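You operate a simulated robot arm through the tools that you are given. There is no shell and no other tool.

The job below is to be done with a simulated robot arm. You get a single attempt, and the scene is never put back.

JOB
Wipe the crumbs off with a damp cloth, then slide the tray to where they lay.
Fine: spray the red cloth with the cleaner can and cap the can before wiping; put the cloth back on the white box. What is to be rubbed or washed off counts as gone when no trace of it is left.

It is judged by the outcome, as a careful person would: the job done as asked, and still so three seconds after it is handed in. It fails if anything else is knocked over, pushed out of place, dropped, spilled or broken. A push-on lid holds only when it is set on centred and level and pressed home; a screw cap is set on level and turned clockwise until tight. Flat cloth is picked up by pressing the open fingertips on it (5 to 10 N) and closing them slowly along it; thin cloth reads only 2 to 8 mm in the jaws.

ROBOT AND FRAMES
A 6-joint arm with a two-finger parallel gripper, fixed in place. Base frame: the origin is at the foot of the arm, x ahead of it, y to its left, z up; the work surface is at about z = 0.95. Units: m, degrees, N and s.
With the tool pointing down near the work surface it reaches from about 0.3 to 0.7 m from the base axis. Its first joint turns from -166.0 to 166.0 degrees. Payload 4.1 kg.
Tool frame: the origin (TCP) lies between the finger pads and is the grasp point; the fingertips stand 0.023 m ahead of it; z points along the fingers, y is the line along which they close. The gripper opens to 0.094 m. The fingers are 0.038 m wide and 0.01 m thick; the gripper's body (0.054 by 0.096 m) begins 0.039 m behind the TCP.
Orientation is that of the tool frame in the base frame, as [roll, pitch, yaw] about the fixed x, y, z axes, in that order (R = Rz(yaw) Ry(pitch) Rx(roll)). With the fingers straight down and closing along the base's y, the tool's x points along the base's -x, its y along +y and its z along -z.

CONTROLS
- The arm moves only by the tool nudge_tool. Its argument "rows" is a list of rows, each a list of 6 numbers: the shift along the tool's x, y, z in m, then the turn, a rotation vector about the tool's x, y, z in degrees. In form: [[dx, dy, dz, ax, ay, az], ...]. A call has 1 to 20 rows; each row shifts and turns the commanded pose from where the row before left it, along the tool's axes as they then stand. "hand" is the opening, from 0 (shut) to 1 (fully open), set as the call begins (left out, the last holds). A row lasts 0.2 s, in which the tool goes at most 0.05 m and 8.6 degrees; a call with a longer step from one row to the next is refused whole, and so is a gripper value outside its range. A pose out of reach is approached as far as the arm can. The call stops where the force on the tool passes 40 N (or 10 N more than at its start, if that is more) or the arm is blocked; 0.2 s more then pass. The fingers move at their own pace (about 0.045 m/s each) and stop on an object; they squeeze with about 28 N. The grip force told is the motor's: it shows also when the fingers shut on nothing. Time passes only in rows, and 0.2 s behind the last, so rows that do not move let the fingers close. It gives the time, the measured TCP pose, the force on the tool (base axes), the opening and the grip force at its end, in the units of the frame above (readings bear some noise), with the torque about the TCP (base axes, N m) and any sound that the robot's microphone picked up.
- Cameras (640 x 400 px; columns grow to the right, rows downward): "scene" is fixed at [0.2198, -0.4999, 1.6944]; the picture's right is [0.92, -0.38, 0.00], its down [-0.30, -0.72, -0.63] and it looks along [0.24, 0.58, -0.78] (base axes); focal length 346 px, centre (320, 200). "wrist" rides on the gripper at [0.086, 0.016, -0.075] in the tool frame; the picture's right is [-0.18, 0.98, 0.00], its down [-0.58, -0.11, -0.81] and it looks along [-0.79, -0.15, 0.59] (tool axes); focal length 243 px, centre (320, 200). There is no depth. A picture from a camera that has moved, and an enlarged one, comes with that camera's place and axes in the base frame and with its lens.
- get_image(camera): a new picture of that camera. No time passes.
- slide_trunk(by): slides the trunk up (or, below 0, down) by that many m; the arm rides with it, the base frame stays. It gives what a move gives, with no picture.
- close_up(camera, box): a new picture of the part [left, top, right, bottom] of that camera's present view, enlarged. No time passes.
- finish_job(): hands the job in; it is judged then, once.

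Places have to be worked out from the pictures, the camera data and where the tool is seen. Open the gripper and draw the arm clear of the work before you hand the job in, unless the task says otherwise.

The tools are called after "Call:" as a command line: name --pt "numbers of a row" for each row, then --argument value for the rest, lists and objects as JSON in quotes. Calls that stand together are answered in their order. nudge_tool: Moves the arm, as the interface text tells. Its arguments: {"type":"object","properties":{"rows":{"type":"array","items":{"type":"array","items":{"type":"number"}}},"hand":{"type":"number"}},"required":["rows"]} The other tools are called the same way: slide_trunk (by) slides the trunk up or down; get_image (camera) takes a picture; close_up (camera, box) takes an enlarged picture of a part of a camera's view; finish_job () hands the job in.

At the start:

```text
time_s: 0.0
tcp_pos: [0.2863, 0.0826, 1.32]
ee_rot: [180.0, 0.0, 180.0]
contact_force: [-1.4, 0.2, 0.4]
wrist_torque: [0.02, 0.0, -0.02]
width: 0.0939
finger_force: 0.0
trunk travel left (down, up): [-0.525, 0.065]
```

scene: 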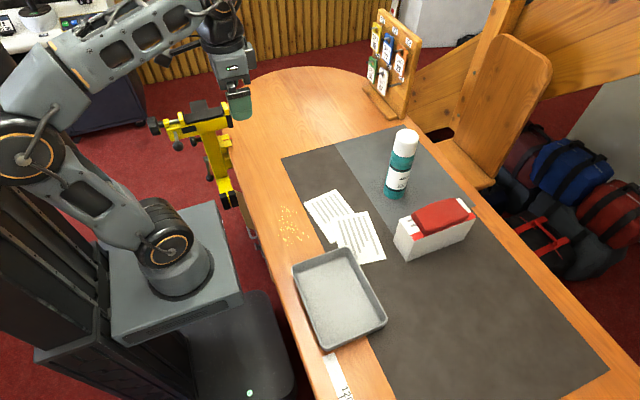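
wrist: 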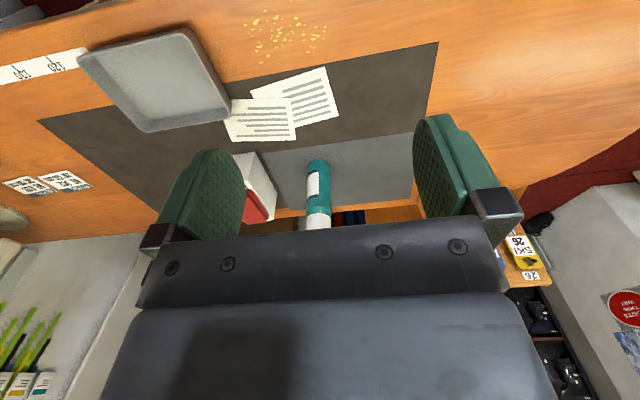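

The first pictures show the crumbs on the wood, the tray below them, two paper sheets, the spray can, and the red cloth on the white box. I'll look closer at these before moving.

Call:
close_up --camera "scene" --box '[360, 110, 500, 270]'

Call:
close_up --camera "scene" --box '[250, 180, 400, 360]'

Call:
close_up --camera "wrist" --box '[200, 120, 420, 250]'

Call:
get_image --camera "wrist"

```text
2.50 times, centred on (430, 190) of scene
camera zoom: at [0.2198, -0.4999, 1.6944], right [0.92, -0.38, 0.0], down [-0.3, -0.72, -0.63], along [0.24, 0.58, -0.78], focal length 866 px, centre (45, 225)
```

zoom: 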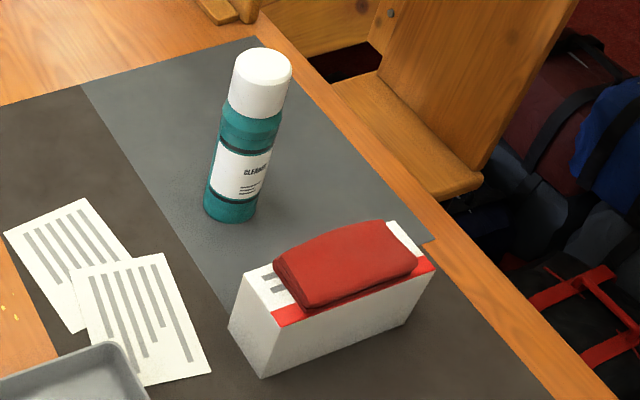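

```text
2.22 times, centred on (325, 270) of scene
camera zoom: at [0.2198, -0.4999, 1.6944], right [0.92, -0.38, 0.0], down [-0.3, -0.72, -0.63], along [0.24, 0.58, -0.78], focal length 769 px, centre (309, 44)
```

zoom: 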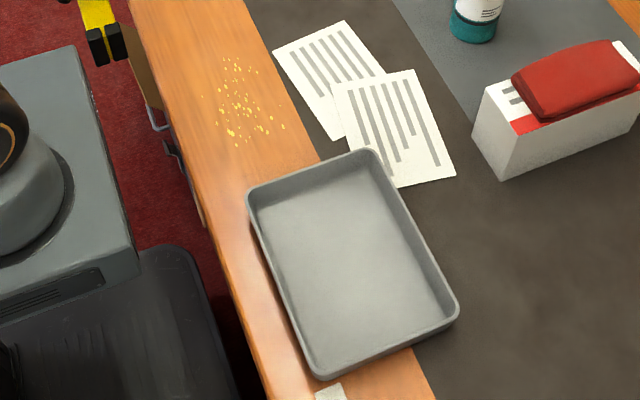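

```text
2.91 times, centred on (310, 185) of wrist
camera zoom: at [0.1987, 0.0981, 1.3962], right [0.18, 0.98, 0.0], down [0.58, -0.11, 0.81], along [0.79, -0.15, -0.59], focal length 706 px, centre (349, 244)
```

zoom: 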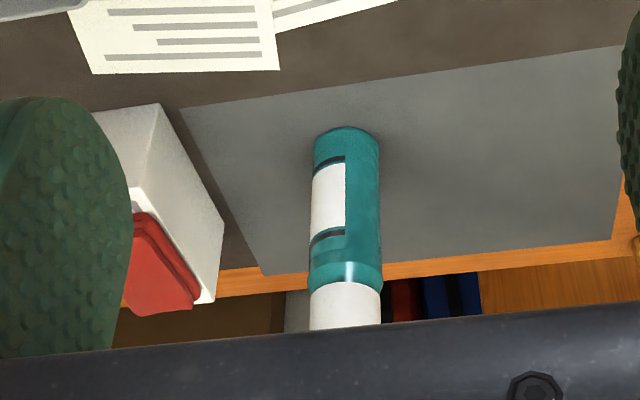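

```text
taken
camera wrist: at [0.1987, 0.0981, 1.3962], right [0.18, 0.98, 0.0], down [0.58, -0.11, 0.81], along [0.79, -0.15, -0.59], focal length 243 px, centre (320, 200)
```

wrist: 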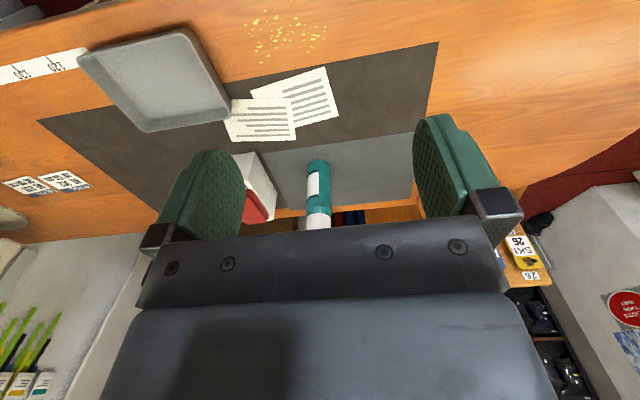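

From the pictures I place the can upright near (0.652, 0.003), with its white cap top near z≈1.157. The white box spans x 0.57–0.745, y −0.20 to −0.14, top ≈1.04. The crumbs lie around (0.345, 0.004), and the tray is centred near (0.375, −0.222). I'll move closer to the can for a better look.

Call:
nudge_tool --pt "-0.0356 -0.0138 0.0 0 0 0" --pt "-0.0356 -0.0138 0.0 0 0 0" --pt "-0.0356 -0.0138 0.0 0 0 0" --pt "-0.0356 -0.0138 0.0 0 0 0" --pt "-0.0356 -0.0138 0.0 0 0 0" --pt "-0.0356 -0.0138 0.0 0 0 0" --hand 1

Call:
get_image --camera "wrist"

Call:
get_image --camera "scene"

```text
time_s: 1.4
tcp_pos: [0.5023, -0.0007, 1.32]
ee_rot: [180.0, 0.0, 180.0]
contact_force: [-0.1, -0.5, -0.5]
wrist_torque: [-0.02, -0.03, -0.01]
width: 0.0941
finger_force: 0.0
trunk travel left (down, up): [-0.525, 0.065]
```

```text
taken
camera wrist: at [0.4139, 0.015, 1.3955], right [0.18, 0.98, 0.0], down [0.58, -0.11, 0.81], along [0.79, -0.15, -0.59], focal length 243 px, centre (320, 200)
```

wrist: 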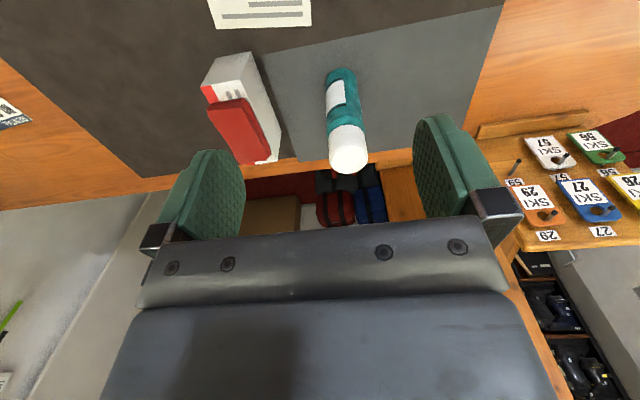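

```text
taken
```

scene: 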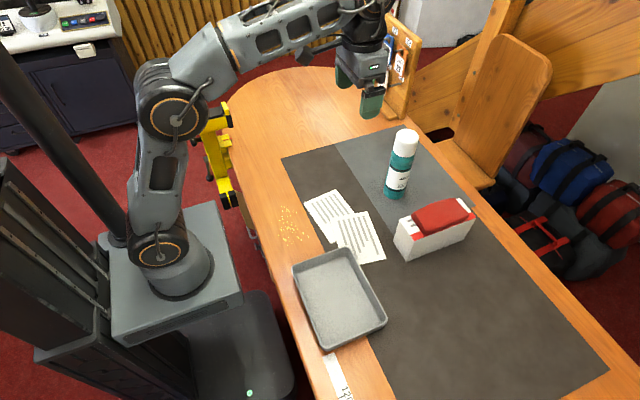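

The can and the cloth are both in the wrist view. I'll enlarge that view to refine their positions.

Call:
close_up --camera "wrist" --box '[190, 40, 390, 180]'

Call:
close_up --camera "scene" --box '[375, 120, 485, 265]'

```text
2.86 times, centred on (290, 110) of wrist
camera zoom: at [0.4139, 0.015, 1.3955], right [0.18, 0.98, 0.0], down [0.58, -0.11, 0.81], along [0.79, -0.15, -0.59], focal length 693 px, centre (406, 457)
```

zoom: 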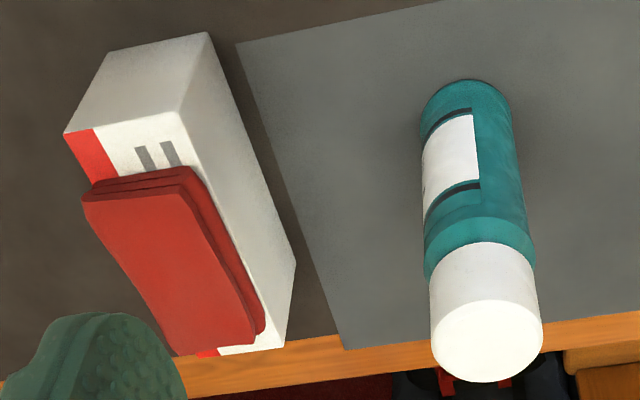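

```text
2.76 times, centred on (430, 192) of scene
camera zoom: at [0.2198, -0.4999, 1.6944], right [0.92, -0.38, 0.0], down [-0.3, -0.72, -0.63], along [0.24, 0.58, -0.78], focal length 955 px, centre (17, 221)
```

zoom: 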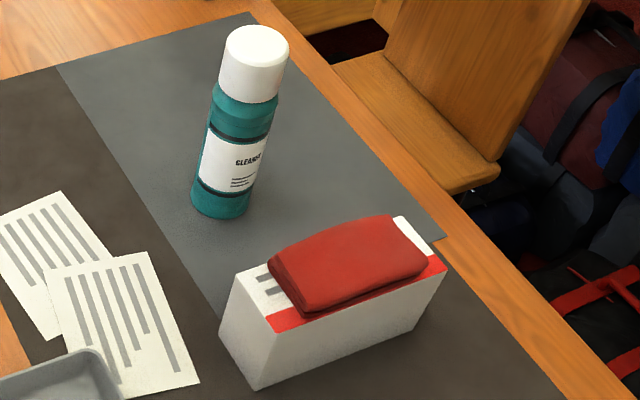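

The cap's top centre reads about (0.65, 0.008, 1.155), and the cloth is a folded pad spanning x 0.597–0.718, y −0.20 to −0.138. I'll hover above the can to check that I'm centred.

Call:
nudge_tool --pt "-0.0296 0.0016 0.018 0 0 0" --pt "-0.0296 0.0016 0.018 0 0 0" --pt "-0.0296 0.0016 0.018 0 0 0" --pt "-0.0296 0.0016 0.018 0 0 0" --pt "-0.0296 0.0016 0.018 0 0 0"

Call:
get_image --camera "wrist"

Call:
get_image --camera "scene"

```text
time_s: 2.6
tcp_pos: [0.6328, 0.0068, 1.2278]
ee_rot: [-180.0, 0.1, -179.9]
contact_force: [-0.5, 0.0, 0.3]
wrist_torque: [-0.01, -0.04, 0.0]
width: 0.0937
finger_force: 0.0
out of reach, approached as far as the arm can: row 5
trunk travel left (down, up): [-0.525, 0.065]
```

```text
taken
camera wrist: at [0.5455, 0.0222, 1.303], right [0.18, 0.98, 0.0], down [0.58, -0.11, 0.81], along [0.79, -0.15, -0.59], focal length 243 px, centre (320, 200)
```

wrist: 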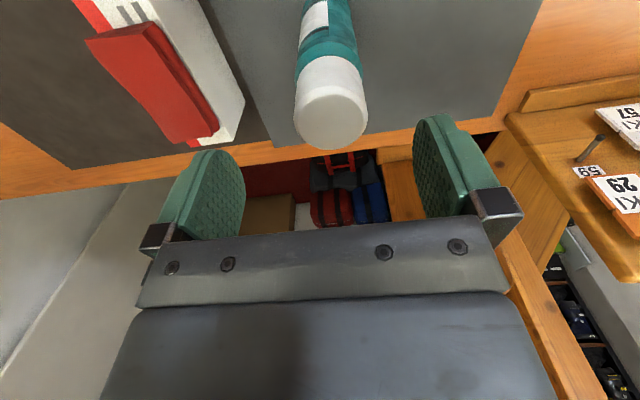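

```text
taken
```

scene: 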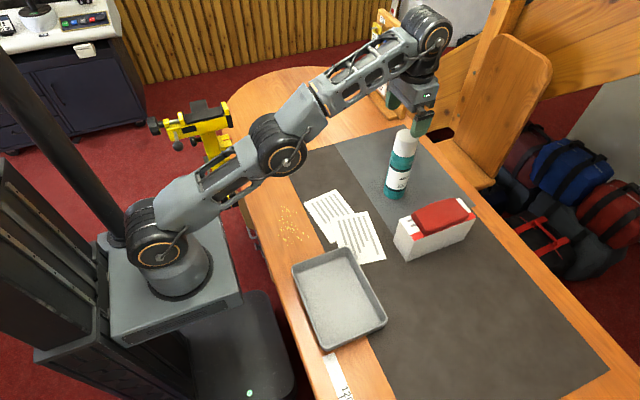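

The arm ran out of reach at this height, so I'll raise the trunk. That brings the shoulder up and gives more reach around the cap.

Call:
slide_trunk --by 0.06

Call:
close_up --camera "wrist" --box '[60, 0, 420, 225]'

```text
time_s: 3.6
tcp_pos: [0.6352, 0.0063, 1.2871]
ee_rot: [-179.9, 0.0, -180.0]
contact_force: [-0.1, -0.6, 0.1]
wrist_torque: [-0.03, 0.04, -0.01]
width: 0.094
finger_force: 0.0
trunk travel left (down, up): [-0.585, 0.005]
```

```text
1.78 times, centred on (240, 112) of wrist
camera zoom: at [0.5481, 0.0222, 1.3614], right [0.18, 0.98, 0.0], down [0.58, -0.11, 0.81], along [0.79, -0.15, -0.59], focal length 431 px, centre (462, 356)
```

zoom: 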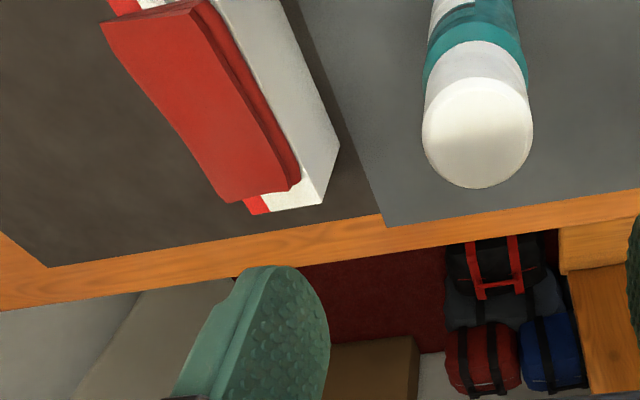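

Triangulating the cap from two views gives a top centre of (0.649, 0.011, 1.157) and a radius of about 0.026. I'll lower to z≈1.20 above it, then check the pose.

Call:
nudge_tool --pt "0 0.001 0.03 0 0 0" --pt "0 0.001 0.03 0 0 0" --pt "0 0.001 0.022 0 0 0" --pt "0 0.001 0.0 0 0 0"

Call:
get_image --camera "wrist"

```text
time_s: 4.6
tcp_pos: [0.6442, 0.0082, 1.2596]
ee_rot: [179.9, -0.6, 180.0]
contact_force: [-0.3, 0.8, 0.8]
wrist_torque: [0.01, -0.02, 0.0]
width: 0.0941
finger_force: 0.2
out of reach, approached as far as the arm can: row 1, 2, 3, 4
trunk travel left (down, up): [-0.585, 0.005]
```

```text
taken
camera wrist: at [0.5576, 0.0251, 1.3356], right [0.18, 0.98, 0.0], down [0.59, -0.11, 0.8], along [0.79, -0.15, -0.6], focal length 243 px, centre (320, 200)
```

wrist: 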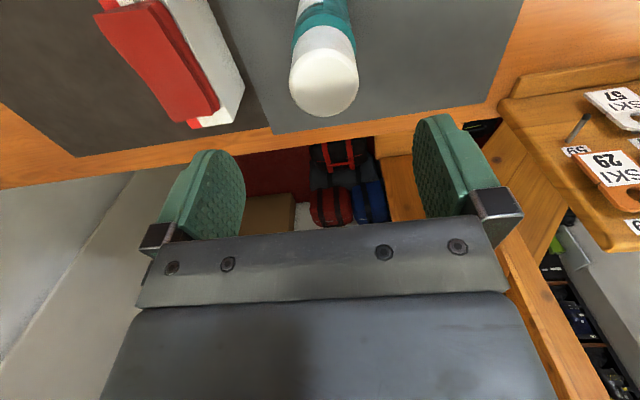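

The arm is still at its reach limit. I'll pull back slightly in x and then descend, to learn where the commanded pose stands.

Call:
nudge_tool --pt "0.015 0 0.0 0 0 0" --pt "0.015 0 0.0 0 0 0" --pt "0.0 0 0.0 0 0 0"

```text
time_s: 5.4
tcp_pos: [0.6429, 0.0095, 1.2668]
ee_rot: [179.9, 0.0, 180.0]
contact_force: [0.3, -0.9, -0.9]
wrist_torque: [-0.03, -0.01, -0.02]
width: 0.0939
finger_force: 0.1
out of reach, approached as far as the arm can: row 1, 2
trunk travel left (down, up): [-0.585, 0.005]
```

Call:
nudge_tool --pt "0.0 0 0.0 0 0 0" --pt "0.0 0 0.0 0 0 0"

```text
time_s: 6.0
tcp_pos: [0.6429, 0.0096, 1.2658]
ee_rot: [180.0, 0.1, 179.9]
contact_force: [0.7, 0.1, 0.2]
wrist_torque: [-0.01, 0.0, -0.02]
width: 0.0939
finger_force: 0.0
trunk travel left (down, up): [-0.585, 0.005]
```

The pose is stable at (0.643, 0.0096, 1.266). I'll descend straight in small steps.

Call:
nudge_tool --pt "0.0 0 0.01 0 0 0" --pt "0.0 0 0.015 0 0 0" --pt "0.0 0 0.015 0 0 0" --pt "0.0 0 0.015 0 0 0" --pt "0.0 0 0.01 0 0 0" --pt "0.0 0 0.0 0 0 0"

Call:
get_image --camera "wrist"

```text
time_s: 7.4
tcp_pos: [0.6441, 0.009, 1.2601]
ee_rot: [179.9, -0.5, -179.9]
contact_force: [-0.3, 0.2, -0.2]
wrist_torque: [-0.02, 0.01, -0.02]
width: 0.0941
finger_force: 0.0
out of reach, approached as far as the arm can: row 1, 2, 3, 4, 5
trunk travel left (down, up): [-0.585, 0.005]
```

```text
taken
camera wrist: at [0.5575, 0.0254, 1.3357], right [0.18, 0.98, 0.0], down [0.59, -0.11, 0.8], along [0.79, -0.15, -0.6], focal length 243 px, centre (320, 200)
```

wrist: 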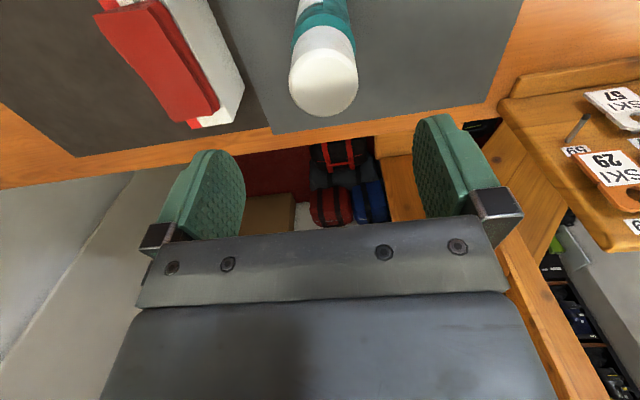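

The solver appears to stall near full extension. I'll back away in x first, descend, then extend forward again at the lower height.

Call:
nudge_tool --pt "0.02 0 0.0 0 0 0" --pt "0.02 0 0.0 0 0 0" --pt "0.01 0 0.0 0 0 0" --pt "0.0 0 0.02 0 0 0" --pt "0.0 0 0.02 0 0 0" --pt "0 0 0 0 0 0"

```text
time_s: 8.8
tcp_pos: [0.6444, 0.0102, 1.2584]
ee_rot: [-179.9, -0.7, -180.0]
contact_force: [0.2, 0.5, 0.1]
wrist_torque: [0.01, 0.01, 0.02]
width: 0.0939
finger_force: 0.0
out of reach, approached as far as the arm can: row 1, 2, 3, 4, 5
trunk travel left (down, up): [-0.585, 0.005]
```

Neither going down nor pulling back moved the tool, so the arm looks stuck. I'll look at its posture before trying anything else.

Call:
get_image --camera "scene"

Call:
close_up --camera "scene" --box '[330, 0, 490, 200]'

```text
taken
```

scene: 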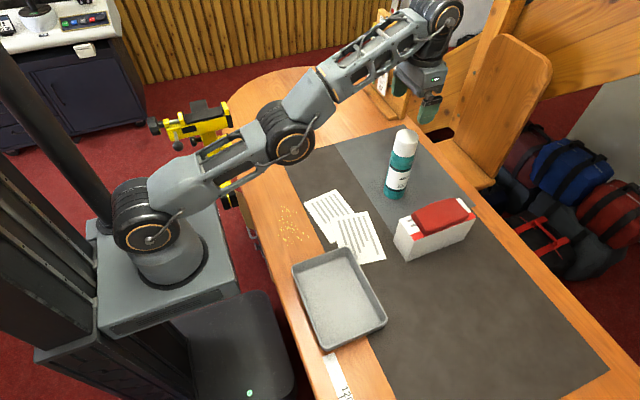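

```text
2.00 times, centred on (410, 100) of scene
camera zoom: at [0.2198, -0.4999, 1.6944], right [0.92, -0.38, 0.0], down [-0.3, -0.72, -0.63], along [0.24, 0.58, -0.78], focal length 692 px, centre (140, 400)
```

zoom: 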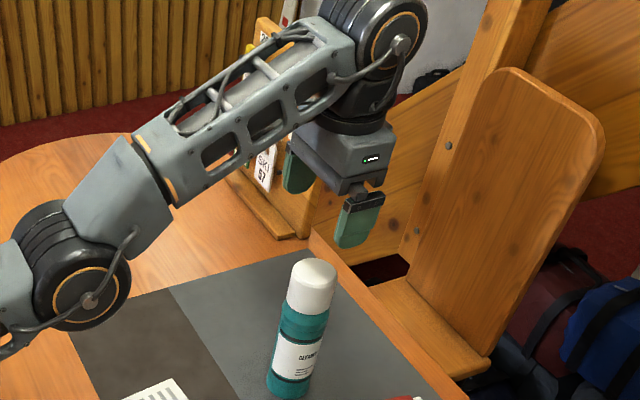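

The elbow is nearly straight, which is a singular posture. I'll try going up and back to unfold it.

Call:
nudge_tool --pt "0.02 0 -0.02 0 0 0" --pt "0.02 0 -0.02 0 0 0" --pt "0.02 0 -0.02 0 0 0" --pt "0 0 0 0 0 0"

```text
time_s: 9.8
tcp_pos: [0.6018, 0.0089, 1.3174]
ee_rot: [179.9, 0.1, 180.0]
contact_force: [0.2, -0.1, 0.2]
wrist_torque: [-0.05, -0.01, 0.0]
width: 0.0938
finger_force: 0.1
out of reach, approached as far as the arm can: row 1
trunk travel left (down, up): [-0.585, 0.005]
```

That worked: the tool moved to (0.602, 0.009, 1.317). Now I'll pull back further, then descend with the elbow bent.

Call:
nudge_tool --pt "0.02 0 0 0 0 0" --pt "0.02 0 0 0 0 0" --pt "0.02 0 0 0 0 0" --pt "0 0 0.02 0 0 0" --pt "0 0 0.02 0 0 0" --pt "0 0 0.02 0 0 0" --pt "0 0 0.02 0 0 0" --pt "0 0 0 0 0 0"

```text
time_s: 11.6
tcp_pos: [0.5418, 0.0106, 1.2385]
ee_rot: [-180.0, 0.0, -180.0]
contact_force: [0.4, 0.1, 0.8]
wrist_torque: [0.0, 0.02, 0.02]
width: 0.0939
finger_force: 0.2
trunk travel left (down, up): [-0.585, 0.005]
```

Motion is tracking exactly again. I'll lower to z≈1.197 and then extend to x≈0.648 above the cap, with the fingertips still clear of it.

Call:
nudge_tool --pt "0 0 0.02 0 0 0" --pt "0 0 0.02 0 0 0" --pt "-0.02 0 0 0 0 0" --pt "-0.02 0 0 0 0 0" --pt "-0.02 0 0 0 0 0" --pt "-0.02 0 0 0 0 0" --pt "-0.02 0 0 0 0 0" --pt "-0.006 0 0 0 0 0" --pt "0 0 0 0 0 0"

Call:
get_image --camera "wrist"

```text
time_s: 13.6
tcp_pos: [0.6472, 0.0102, 1.198]
ee_rot: [-180.0, 0.0, -180.0]
contact_force: [0.2, 0.3, -0.8]
wrist_torque: [0.0, -0.04, 0.0]
width: 0.094
finger_force: 0.0
trunk travel left (down, up): [-0.585, 0.005]
```

```text
taken
camera wrist: at [0.56, 0.0256, 1.2732], right [0.18, 0.98, 0.0], down [0.58, -0.11, 0.81], along [0.79, -0.15, -0.59], focal length 243 px, centre (320, 200)
```

wrist: 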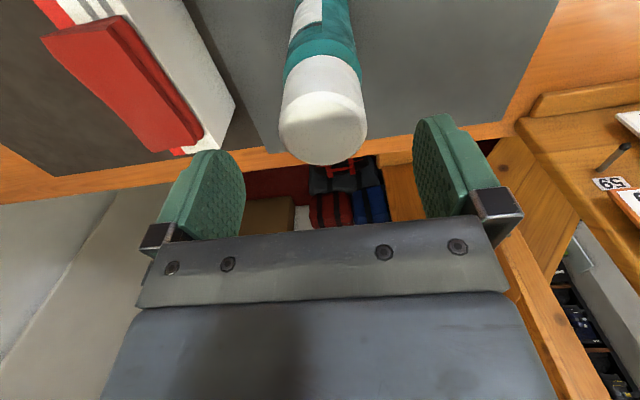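

I'm centred on the cap at (0.650, 0.010). I'll descend around it to TCP z≈1.138 with the fingers open.

Call:
nudge_tool --pt "-0.003 0 0.015 0 0 0" --pt "0 0 0.015 0 0 0" --pt "0 0 0.015 0 0 0" --pt "0 0 0.014 0 0 0" --pt "0 0 0 0 0 0"

Call:
get_image --camera "wrist"

Call:
close_up --camera "scene" --box '[350, 70, 470, 220]'

```text
time_s: 14.8
tcp_pos: [0.6511, 0.0094, 1.1397]
ee_rot: [-179.9, 0.0, -180.0]
contact_force: [-0.3, 0.2, -0.3]
wrist_torque: [0.01, -0.01, 0.01]
width: 0.0942
finger_force: 0.1
trunk travel left (down, up): [-0.585, 0.005]
```

```text
taken
camera wrist: at [0.5632, 0.0256, 1.2136], right [0.18, 0.98, 0.0], down [0.58, -0.11, 0.81], along [0.79, -0.15, -0.59], focal length 243 px, centre (320, 200)
```

wrist: 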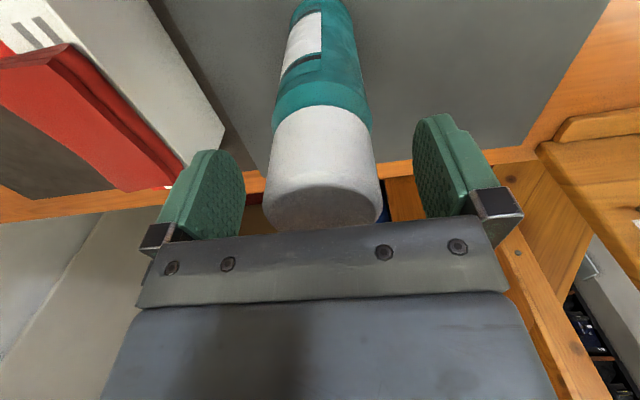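

```text
2.67 times, centred on (410, 145) of scene
camera zoom: at [0.2198, -0.4999, 1.6944], right [0.92, -0.38, 0.0], down [-0.3, -0.72, -0.63], along [0.24, 0.58, -0.78], focal length 923 px, centre (80, 347)
```

zoom: 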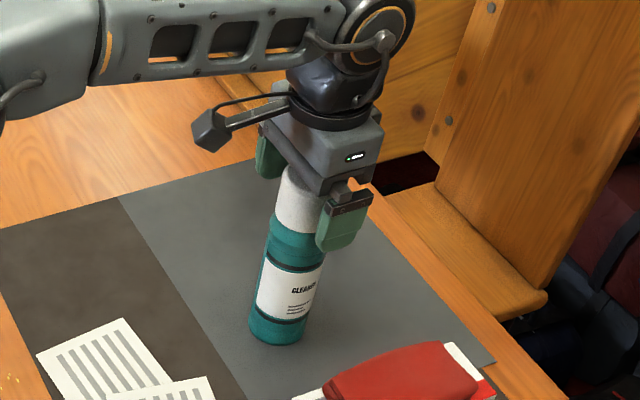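

The fingertips (z≈1.117) are right at the cap's bottom edge (≈1.118). I'll raise 4 mm so only the cap is gripped, then close.

Call:
nudge_tool --pt "0 0 -0.004 0 0 0" --pt "0 0 0 0 0 0"

Call:
nudge_tool --pt "0 0 0 0 0 0" --pt "0 0 0 0 0 0" --pt "0 0 0 0 0 0" --pt "0 0 0 0 0 0" --pt "0 0 0 0 0 0" --hand 0

Call:
get_image --camera "wrist"

```text
time_s: 15.4
tcp_pos: [0.6505, 0.0088, 1.1436]
ee_rot: [-180.0, 0.0, 180.0]
contact_force: [-0.6, -0.4, 0.4]
wrist_torque: [0.02, 0.03, -0.01]
width: 0.094
finger_force: 0.0
trunk travel left (down, up): [-0.585, 0.005]
```

```text
time_s: 16.6
tcp_pos: [0.6504, 0.0096, 1.1433]
ee_rot: [180.0, 0.0, 179.9]
contact_force: [0.4, -0.1, -0.2]
wrist_torque: [0.0, 0.03, 0.02]
width: 0.052
finger_force: 28.0
trunk travel left (down, up): [-0.585, 0.005]
```

```text
taken
camera wrist: at [0.5632, 0.0259, 1.2179], right [0.18, 0.98, 0.0], down [0.58, -0.11, 0.81], along [0.79, -0.15, -0.59], focal length 243 px, centre (320, 200)
```

wrist: 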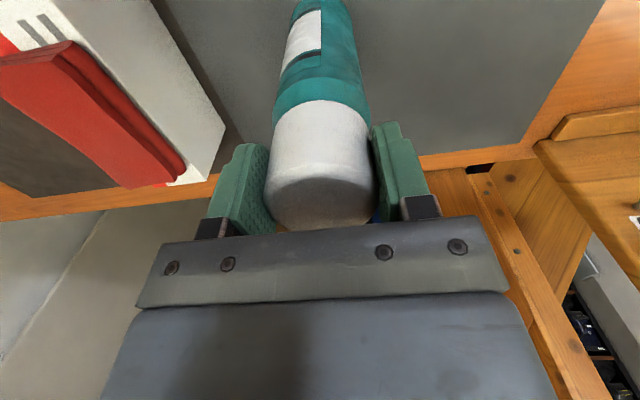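

The cap is gripped at 52 mm with 28 N. I'll pull up gently and watch whether the can lifts with it or the cap comes off.

Call:
nudge_tool --pt "0 0 -0.002 0 0 0" --pt "0 0 -0.002 0 0 0" --pt "0 0 -0.002 0 0 0" --pt "0 0 0 0 0 0"

Call:
get_image --camera "wrist"

Call:
close_up --camera "scene" --box '[350, 70, 470, 220]'

```text
time_s: 17.6
tcp_pos: [0.6515, 0.0097, 1.1489]
ee_rot: [-180.0, 0.0, 180.0]
contact_force: [-0.5, 0.0, -0.1]
wrist_torque: [0.02, 0.02, -0.01]
width: 0.0521
finger_force: 28.0
trunk travel left (down, up): [-0.585, 0.005]
heard: snap
```

```text
taken
camera wrist: at [0.5633, 0.0257, 1.2238], right [0.18, 0.98, 0.0], down [0.58, -0.11, 0.81], along [0.79, -0.15, -0.59], focal length 243 px, centre (320, 200)
```

wrist: 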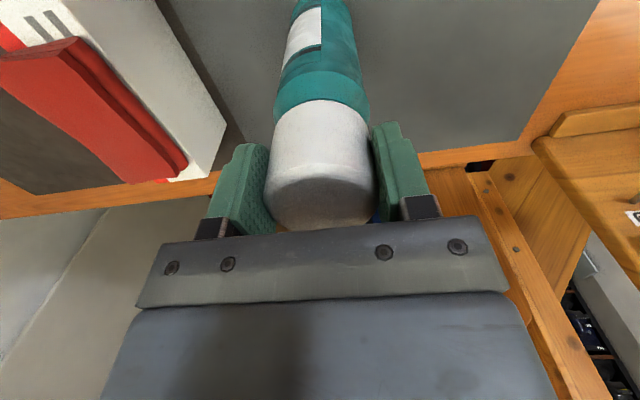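

```text
2.67 times, centred on (410, 145) of scene
camera zoom: at [0.2198, -0.4999, 1.6944], right [0.92, -0.38, 0.0], down [-0.3, -0.72, -0.63], along [0.24, 0.58, -0.78], focal length 923 px, centre (80, 347)
```

zoom: 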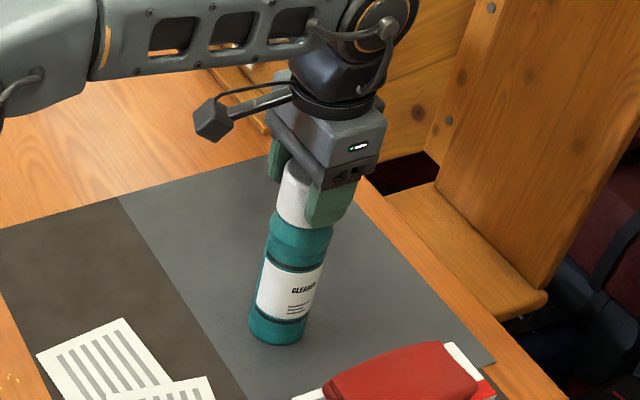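

A snap was heard and the force is near zero, so the push-on cap has come free with the can still standing. I'll lift it straight up, keeping inside the reach limit.

Call:
nudge_tool --pt "0 0 -0.008 0 0 0" --pt "0 0 -0.01 0 0 0" --pt "0 0 -0.01 0 0 0" --pt "0 0 -0.01 0 0 0" --pt "0 0 -0.01 0 0 0" --pt "0.0 0 0 0 0 0"

Call:
get_image --camera "wrist"

Call:
close_up --camera "scene" --box '[350, 70, 470, 220]'

```text
time_s: 19.0
tcp_pos: [0.6511, 0.0103, 1.1974]
ee_rot: [-179.9, 0.0, 180.0]
contact_force: [-0.2, -0.3, -1.0]
wrist_torque: [0.01, 0.01, 0.0]
width: 0.052
finger_force: 28.0
trunk travel left (down, up): [-0.585, 0.005]
```

```text
taken
camera wrist: at [0.5631, 0.0257, 1.2723], right [0.18, 0.98, 0.0], down [0.58, -0.11, 0.81], along [0.79, -0.15, -0.59], focal length 243 px, centre (320, 200)
```

wrist: 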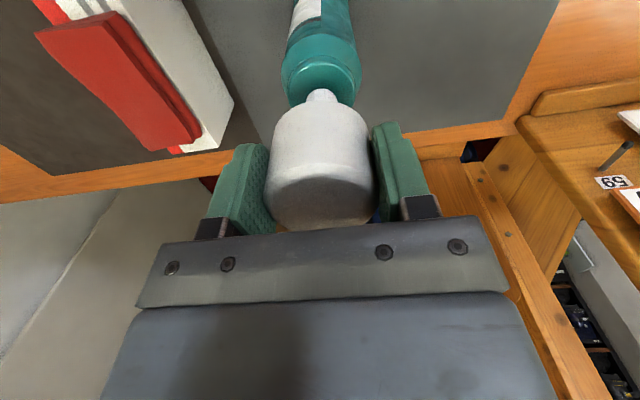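

```text
2.67 times, centred on (410, 145) of scene
camera zoom: at [0.2198, -0.4999, 1.6944], right [0.92, -0.38, 0.0], down [-0.3, -0.72, -0.63], along [0.24, 0.58, -0.78], focal length 923 px, centre (80, 347)
```

zoom: 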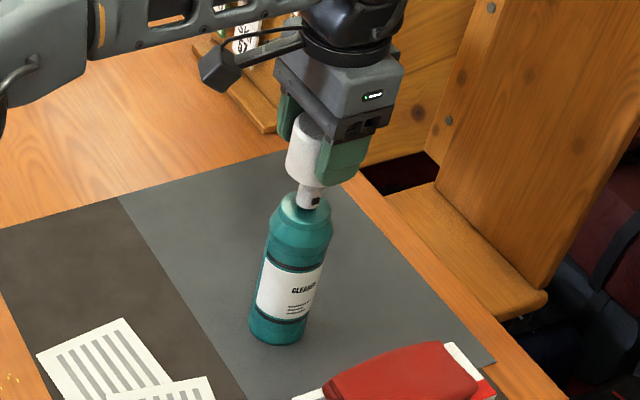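

The cap is off and shows a small white nozzle with a dark hole on top of the can. I'll carry the cap back and to the left, clear of everything, to an empty part of the mat near (0.50, 0.12).

Call:
nudge_tool --pt "0.008 0 -0.008 0 0 0" --pt "0.02 0 -0.008 0 0 0" --pt "0.03 0.0 -0.004 0 0 0" --pt "0.03 0.02 0 0 0 0" --pt "0.03 0.03 0 0 0 0" --pt "0.02 0.03 0.02 0 0 0" --pt "0.013 0.03 0.03 0 0 0" --pt "0 0 0.035 0 0 0" --pt "0 0 0.035 0 0 0" --pt "0 0 0.035 0 0 0" --pt "0 0 0.035 0 0 0" --pt "0 0 0 0 0 0"

Call:
get_image --camera "wrist"

Call:
get_image --camera "scene"

```text
time_s: 21.6
tcp_pos: [0.4982, 0.1193, 1.0271]
ee_rot: [-179.9, 0.0, -180.0]
contact_force: [0.3, 0.5, 0.3]
wrist_torque: [0.03, 0.02, -0.02]
width: 0.052
finger_force: 27.6
trunk travel left (down, up): [-0.585, 0.005]
```

```text
taken
camera wrist: at [0.4111, 0.1356, 1.1019], right [0.18, 0.98, 0.0], down [0.58, -0.11, 0.81], along [0.79, -0.15, -0.59], focal length 243 px, centre (320, 200)
```

wrist: 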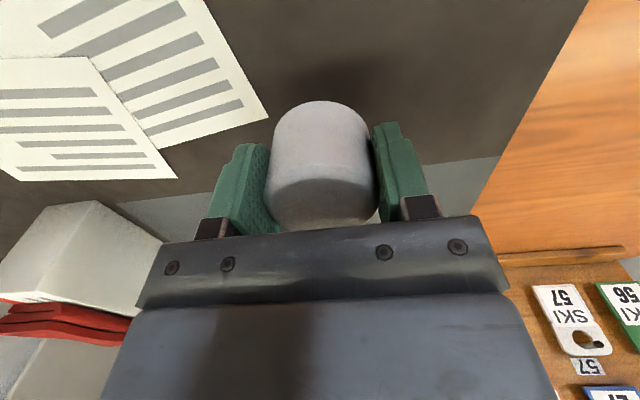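

```text
taken
```

scene: 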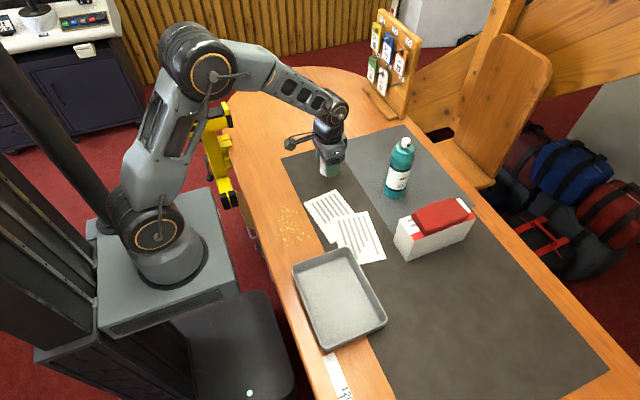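

The nearest paper corner is near (0.51, 0.079), too close for opening the fingers here. I'll shift the cap to y≈0.175 before setting it down.

Call:
nudge_tool --pt "0 0.028 0 0 0 0" --pt "0 0.028 0 0 0 0" --pt "0 0 0.02 0 0 0" --pt "0 0 0.015 0 0 0" --pt "0 0 0 0 0 0"

Call:
nudge_tool --pt "0 0 0.004 0 0 0" --pt "0 0 0.003 0 0 0" --pt "0 0 0.002 0 0 0" --pt "0 0 0.002 0 0 0" --pt "0 0 0 0 0 0"

Call:
get_image --camera "wrist"

```text
time_s: 22.8
tcp_pos: [0.4994, 0.1762, 0.992]
ee_rot: [180.0, 0.0, -180.0]
contact_force: [0.5, -0.4, -0.4]
wrist_torque: [-0.02, 0.0, 0.0]
width: 0.0522
finger_force: 28.0
trunk travel left (down, up): [-0.585, 0.005]
```

```text
time_s: 24.0
tcp_pos: [0.4998, 0.1754, 0.9827]
ee_rot: [179.9, 0.1, 180.0]
contact_force: [0.9, -0.2, 10.4]
wrist_torque: [-0.09, 0.04, -0.04]
width: 0.0521
finger_force: 27.6
trunk travel left (down, up): [-0.585, 0.005]
```

```text
taken
camera wrist: at [0.4119, 0.1916, 1.0571], right [0.18, 0.98, 0.0], down [0.58, -0.11, 0.81], along [0.79, -0.15, -0.59], focal length 243 px, centre (320, 200)
```

wrist: 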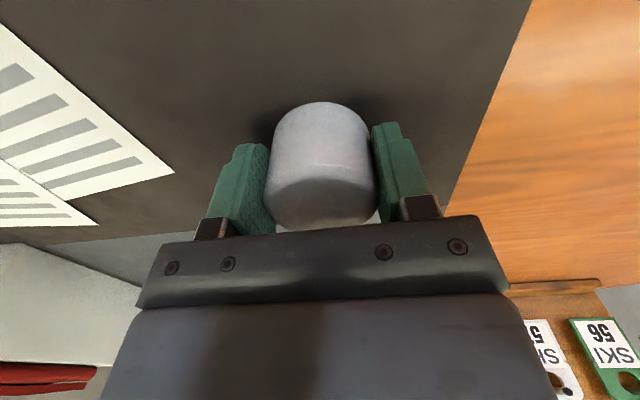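

Contact at 10 N with TCP z=0.983 means the cap is standing on the mat. I'll ease off, open, and lift away.

Call:
nudge_tool --pt "0 0 -0.001 0 0 0" --pt "0 0 0 0 0 0"

Call:
nudge_tool --pt "0 0 0 0 0 0" --pt "0 0 0 0 0 0" --pt "0 0 0 0 0 0" --pt "0 0 0 0 0 0" --pt "0 0 0 0 0 0" --hand 1

Call:
get_image --camera "wrist"

```text
time_s: 24.6
tcp_pos: [0.5002, 0.1753, 0.9814]
ee_rot: [179.9, 0.1, -180.0]
contact_force: [1.8, 0.6, 7.7]
wrist_torque: [0.02, -0.11, -0.02]
width: 0.0521
finger_force: 28.3
trunk travel left (down, up): [-0.585, 0.005]
```

```text
time_s: 25.8
tcp_pos: [0.4986, 0.1769, 0.982]
ee_rot: [-180.0, 0.0, -180.0]
contact_force: [0.1, -0.1, -0.3]
wrist_torque: [0.02, 0.01, 0.01]
width: 0.0939
finger_force: 0.1
trunk travel left (down, up): [-0.585, 0.005]
```

```text
taken
camera wrist: at [0.412, 0.1918, 1.0571], right [0.18, 0.98, 0.0], down [0.58, -0.11, 0.81], along [0.79, -0.15, -0.59], focal length 243 px, centre (320, 200)
```

wrist: 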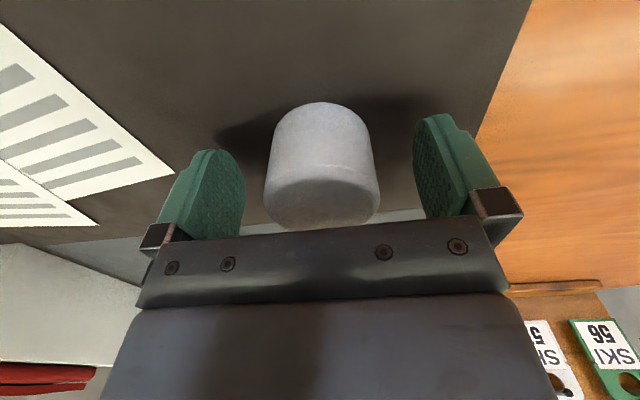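

The cap stands upright at about (0.4995, 0.176). I'll lift clear and study the nozzle.

Call:
nudge_tool --pt "0 0 -0.03 0 0 0" --pt "0 0 -0.04 0 0 0" --pt "0 0 -0.04 0 0 0" --pt "0 0 -0.04 0 0 0" --pt "0 0 -0.04 0 0 0" --pt "0 0 -0.02 0 0 0" --pt "0 0 0 0 0 0"

Call:
close_up --camera "scene" --box '[375, 125, 435, 205]'

Call:
get_image --camera "scene"

Call:
get_image --camera "wrist"

```text
time_s: 27.4
tcp_pos: [0.4997, 0.1744, 1.1914]
ee_rot: [-179.9, 0.0, 180.0]
contact_force: [-1.1, -0.3, -0.2]
wrist_torque: [0.0, 0.04, 0.02]
width: 0.0939
finger_force: 0.1
trunk travel left (down, up): [-0.585, 0.005]
```

```text
5.00 times, centred on (405, 165) of scene
camera zoom: at [0.2198, -0.4999, 1.6944], right [0.92, -0.38, 0.0], down [-0.3, -0.72, -0.63], along [0.24, 0.58, -0.78], focal length 1731 px, centre (-105, 375)
```

zoom: 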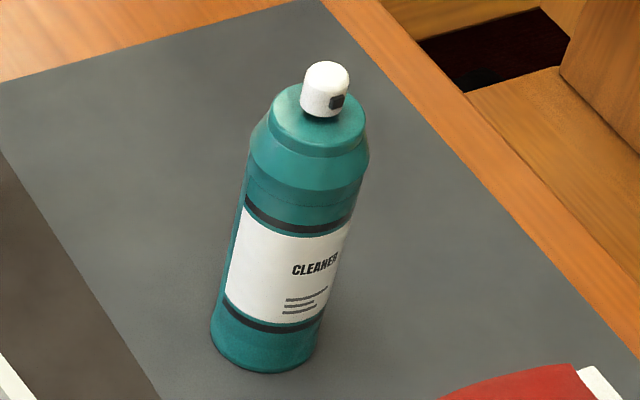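

```text
taken
```

scene: 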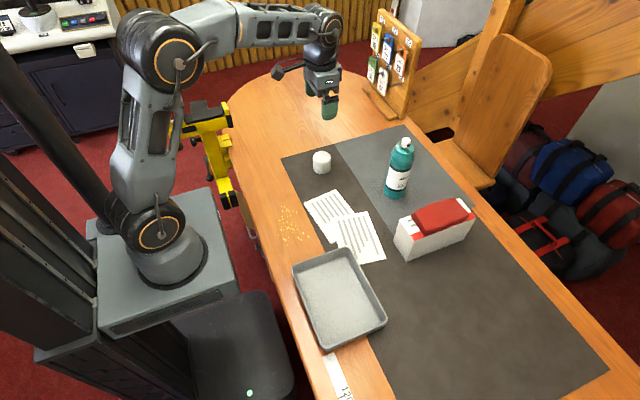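

```text
taken
camera wrist: at [0.4124, 0.1909, 1.2671], right [0.18, 0.98, 0.0], down [0.58, -0.11, 0.81], along [0.79, -0.15, -0.59], focal length 243 px, centre (320, 200)
```

wrist: 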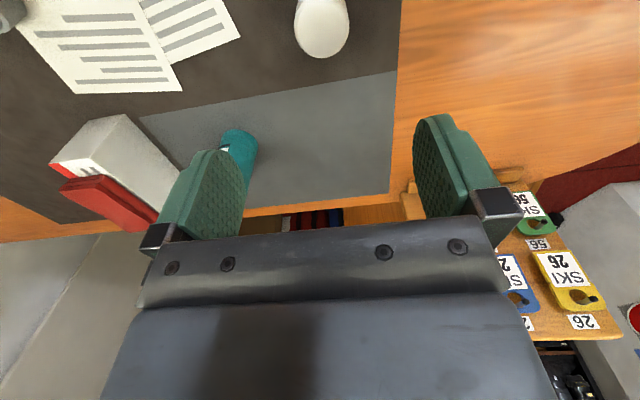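

The scene zoom shows the nozzle's black hole facing roughly −y, slightly −x, toward the cloth on the box. I'll bring the wrist camera near the nozzle to measure its height and direction.

Call:
nudge_tool --pt "-0.01 -0.03 0 0 0 0" --pt "-0.013 -0.03 0 0 0 0" --pt "-0.013 -0.03 0 0 0 0" --pt "-0.013 -0.03 0 0 0 0" --pt "-0.013 -0.03 0 0 0 0" --pt "0 0 0 0 0 0"

Call:
get_image --camera "wrist"

Call:
close_up --camera "wrist" --box '[220, 40, 420, 200]'

```text
time_s: 28.8
tcp_pos: [0.5615, 0.0252, 1.1918]
ee_rot: [180.0, 0.0, 180.0]
contact_force: [-0.4, 0.2, 0.1]
wrist_torque: [-0.01, -0.01, 0.0]
width: 0.0941
finger_force: 0.1
trunk travel left (down, up): [-0.585, 0.005]
```

```text
taken
camera wrist: at [0.4746, 0.0419, 1.2672], right [0.18, 0.98, 0.0], down [0.58, -0.11, 0.81], along [0.79, -0.15, -0.59], focal length 243 px, centre (320, 200)
```

wrist: 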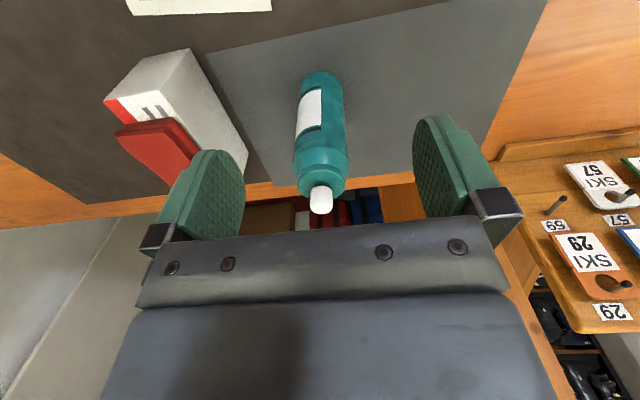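

```text
2.50 times, centred on (320, 120) of wrist
camera zoom: at [0.4746, 0.0419, 1.2672], right [0.18, 0.98, 0.0], down [0.58, -0.11, 0.81], along [0.79, -0.15, -0.59], focal length 606 px, centre (320, 400)
```

zoom: 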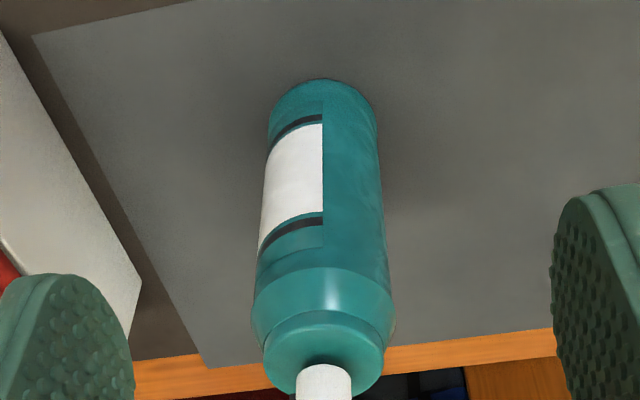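

The nozzle top is near z≈1.142 at (0.65, 0.010), with the hole around z≈1.136. I'll swing the wrist camera to the −y side to see exactly which way the hole points.

Call:
nudge_tool --pt "-0.0037 -0.031 -0.0096 0 0 0" --pt "-0.0037 -0.031 -0.0096 0 0 0" --pt "-0.0037 -0.031 -0.0096 0 0 0" --pt "-0.0037 -0.031 -0.0096 0 0 0" --pt "-0.0037 -0.031 -0.0096 0 0 0" --pt "0 0 0 0 0 -8.2" --pt "0 0 0 0 0 -8.2" --pt "0 0 0 0 0 -8.2" --pt "0 0 0 0 0 -8.2" --pt "0 0 0 0 0 -8.2" --pt "0 0 0 0 0 -8.2" --pt "0 0 0 0 0 -8.2" --pt "0 0 0 0 0 -8.2" --pt "0 0 0 0 0 -8.2" --pt "0 0 0 0 0 -8.2" --pt "0 0 0 0 0 -8.0"

Call:
get_image --camera "wrist"

Call:
get_image --camera "scene"

```text
time_s: 32.2
tcp_pos: [0.5791, -0.1297, 1.2407]
ee_rot: [-180.0, 0.0, -89.9]
contact_force: [-0.7, -0.5, -0.5]
wrist_torque: [0.0, 0.0, -0.01]
width: 0.0941
finger_force: 0.0
trunk travel left (down, up): [-0.585, 0.005]
```

```text
taken
camera wrist: at [0.5625, -0.2159, 1.3151], right [-0.98, 0.18, 0.0], down [0.11, 0.58, 0.81], along [0.15, 0.79, -0.59], focal length 243 px, centre (320, 200)
```

wrist: 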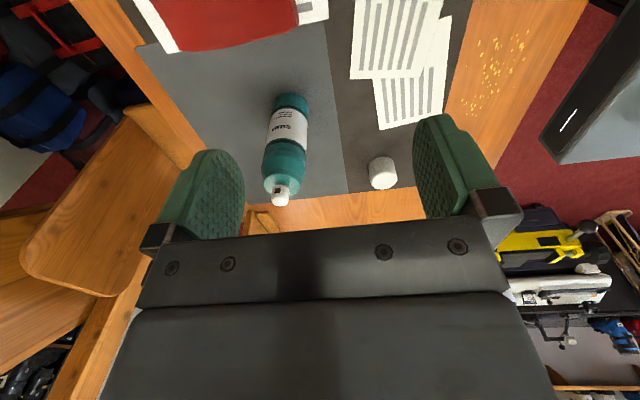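

```text
taken
```

scene: 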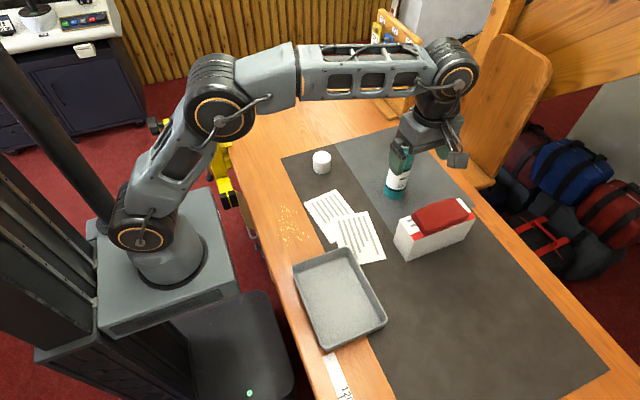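

Call:
close_up --camera "wrist" --box '[240, 80, 340, 215]'

Call:
close_up --camera "wrist" --box '[120, 0, 340, 120]'

```text
2.96 times, centred on (290, 148) of wrist
camera zoom: at [0.5625, -0.2159, 1.3151], right [-0.98, 0.18, 0.0], down [0.11, 0.58, 0.81], along [0.15, 0.79, -0.59], focal length 719 px, centre (409, 356)
```

zoom: 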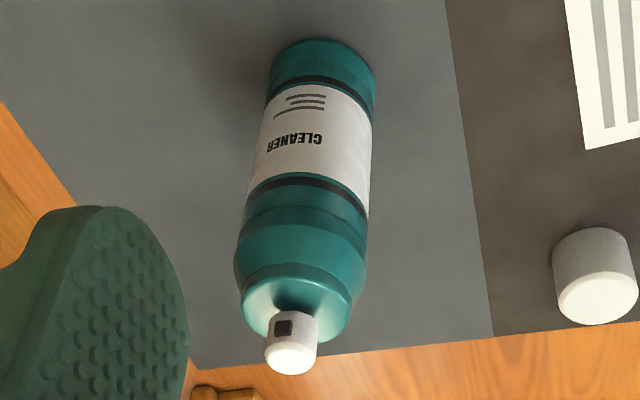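

```text
2.91 times, centred on (230, 60) of wrist
camera zoom: at [0.5625, -0.2159, 1.3151], right [-0.98, 0.18, 0.0], down [0.11, 0.58, 0.81], along [0.15, 0.79, -0.59], focal length 706 px, centre (582, 607)
```

zoom: 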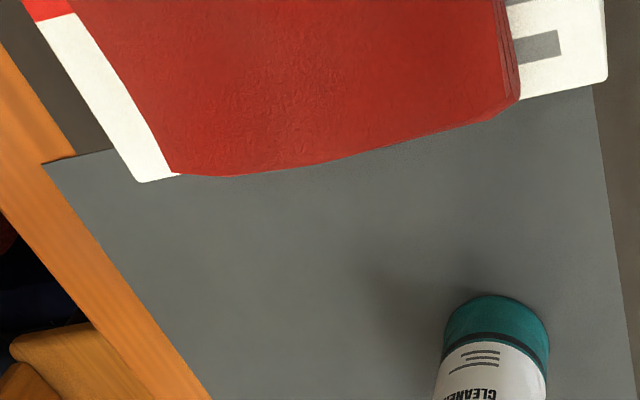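

The hole points almost exactly along −y, straight at the cloth, and it aims a little above the cloth's top. I'll rotate back, shut the fingers, and move over the nozzle to press it.

Call:
nudge_tool --pt "0 0 0 0 0 8.2" --pt "0 0 0 0 0 8.2" --pt "0 0 0 0 0 8.2" --pt "0 0 0 0 0 8.2" --pt "0 0 0 0 0 8.2" --pt "0 0 0 0 0 8.2" --pt "0 0 0 0 0 8.2" --pt "0 0 0 0 0 8.2" --pt "0 0 0 0 0 8.2" --pt "0 0 0 0 0 8.2" --pt "0 0 0 0 0 8.0" --pt "-0.0043 0.028 0.008 0 0 0" --pt "-0.0043 0.028 0.008 0 0 0" --pt "-0.0043 0.028 0.008 0 0 0" --pt "-0.0043 0.028 0.008 0 0 0" --pt "-0.0043 0.028 0.008 0 0 0" --pt "0 0 0 0 0 0" --hand 0

Call:
nudge_tool --pt "-0.017 0 0 0 0 0" --pt "-0.017 0 0 0 0 0" --pt "-0.016 0 0 0 0 0" --pt "0 0 0 0 0 0"

Call:
get_image --camera "wrist"

Call:
close_up --camera "scene" --box '[350, 70, 470, 220]'

```text
time_s: 35.8
tcp_pos: [0.6023, 0.0104, 1.1998]
ee_rot: [179.9, 0.0, 180.0]
contact_force: [0.4, -0.3, -0.7]
wrist_torque: [0.0, -0.04, -0.01]
width: 0.0
finger_force: 27.9
trunk travel left (down, up): [-0.585, 0.005]
```

```text
time_s: 36.8
tcp_pos: [0.6515, 0.0104, 1.2002]
ee_rot: [180.0, 0.0, -180.0]
contact_force: [-0.3, -0.3, -0.2]
wrist_torque: [0.0, 0.01, -0.01]
width: 0.0
finger_force: 28.3
trunk travel left (down, up): [-0.585, 0.005]
```

```text
taken
camera wrist: at [0.5643, 0.0269, 1.2749], right [0.18, 0.98, 0.0], down [0.58, -0.11, 0.81], along [0.79, -0.15, -0.59], focal length 243 px, centre (320, 200)
```

wrist: 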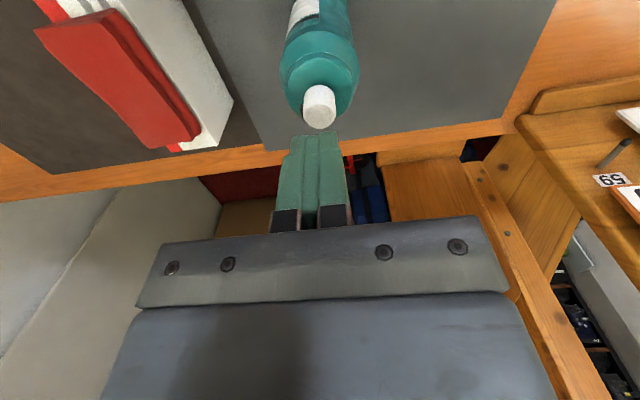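

```text
2.67 times, centred on (410, 145) of scene
camera zoom: at [0.2198, -0.4999, 1.6944], right [0.92, -0.38, 0.0], down [-0.3, -0.72, -0.63], along [0.24, 0.58, -0.78], focal length 923 px, centre (80, 347)
```

zoom: 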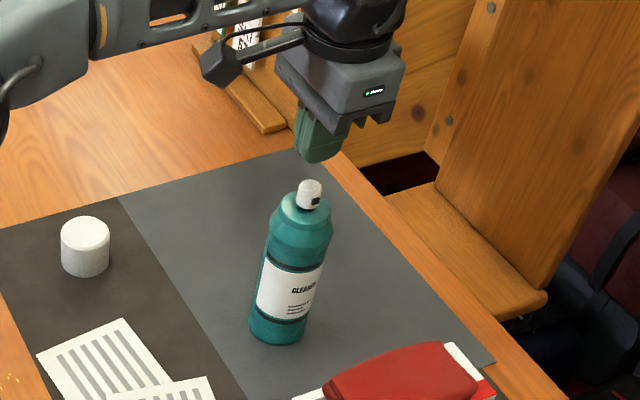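

The nozzle top is at about (0.655, 0.009), and the closed fingertips are just above it. I'll descend to just above contact.

Call:
nudge_tool --pt "-0.004 -0.001 0.01 0 0 0" --pt "0 0 0.01 0 0 0" --pt "0 0 0.008 0 0 0" --pt "0 0 0 0 0 0"

Call:
get_image --camera "wrist"

Call:
close_up --camera "scene" --box '[375, 110, 435, 190]'

```text
time_s: 37.8
tcp_pos: [0.6555, 0.01, 1.1722]
ee_rot: [-179.9, -0.1, 180.0]
contact_force: [-0.3, 0.3, 0.1]
wrist_torque: [0.03, -0.02, 0.0]
width: 0.0002
finger_force: 28.2
trunk travel left (down, up): [-0.585, 0.005]
```

```text
taken
camera wrist: at [0.5679, 0.026, 1.2467], right [0.18, 0.98, 0.0], down [0.58, -0.11, 0.81], along [0.79, -0.15, -0.59], focal length 243 px, centre (320, 200)
```

wrist: 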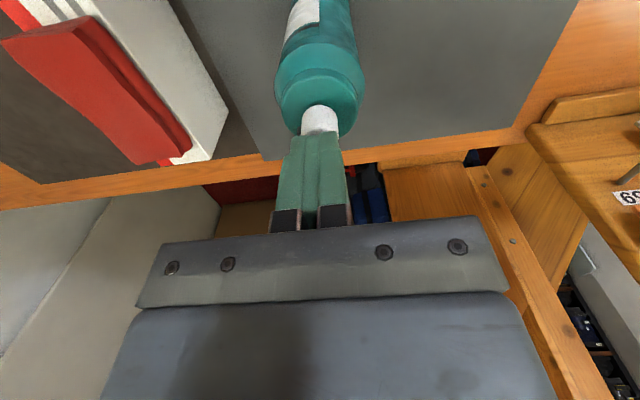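

```text
5.00 times, centred on (405, 150) of scene
camera zoom: at [0.2198, -0.4999, 1.6944], right [0.92, -0.38, 0.0], down [-0.3, -0.72, -0.63], along [0.24, 0.58, -0.78], focal length 1731 px, centre (-105, 450)
```

zoom: 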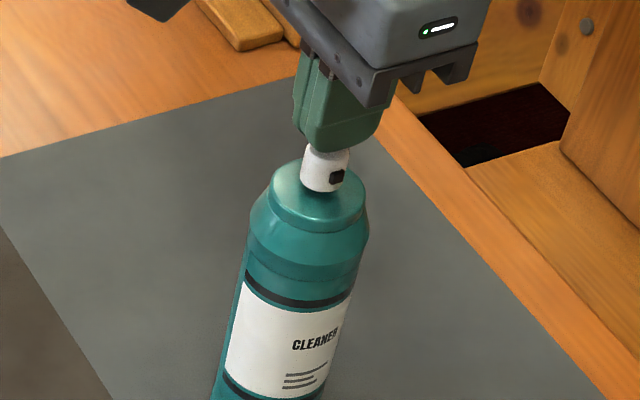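

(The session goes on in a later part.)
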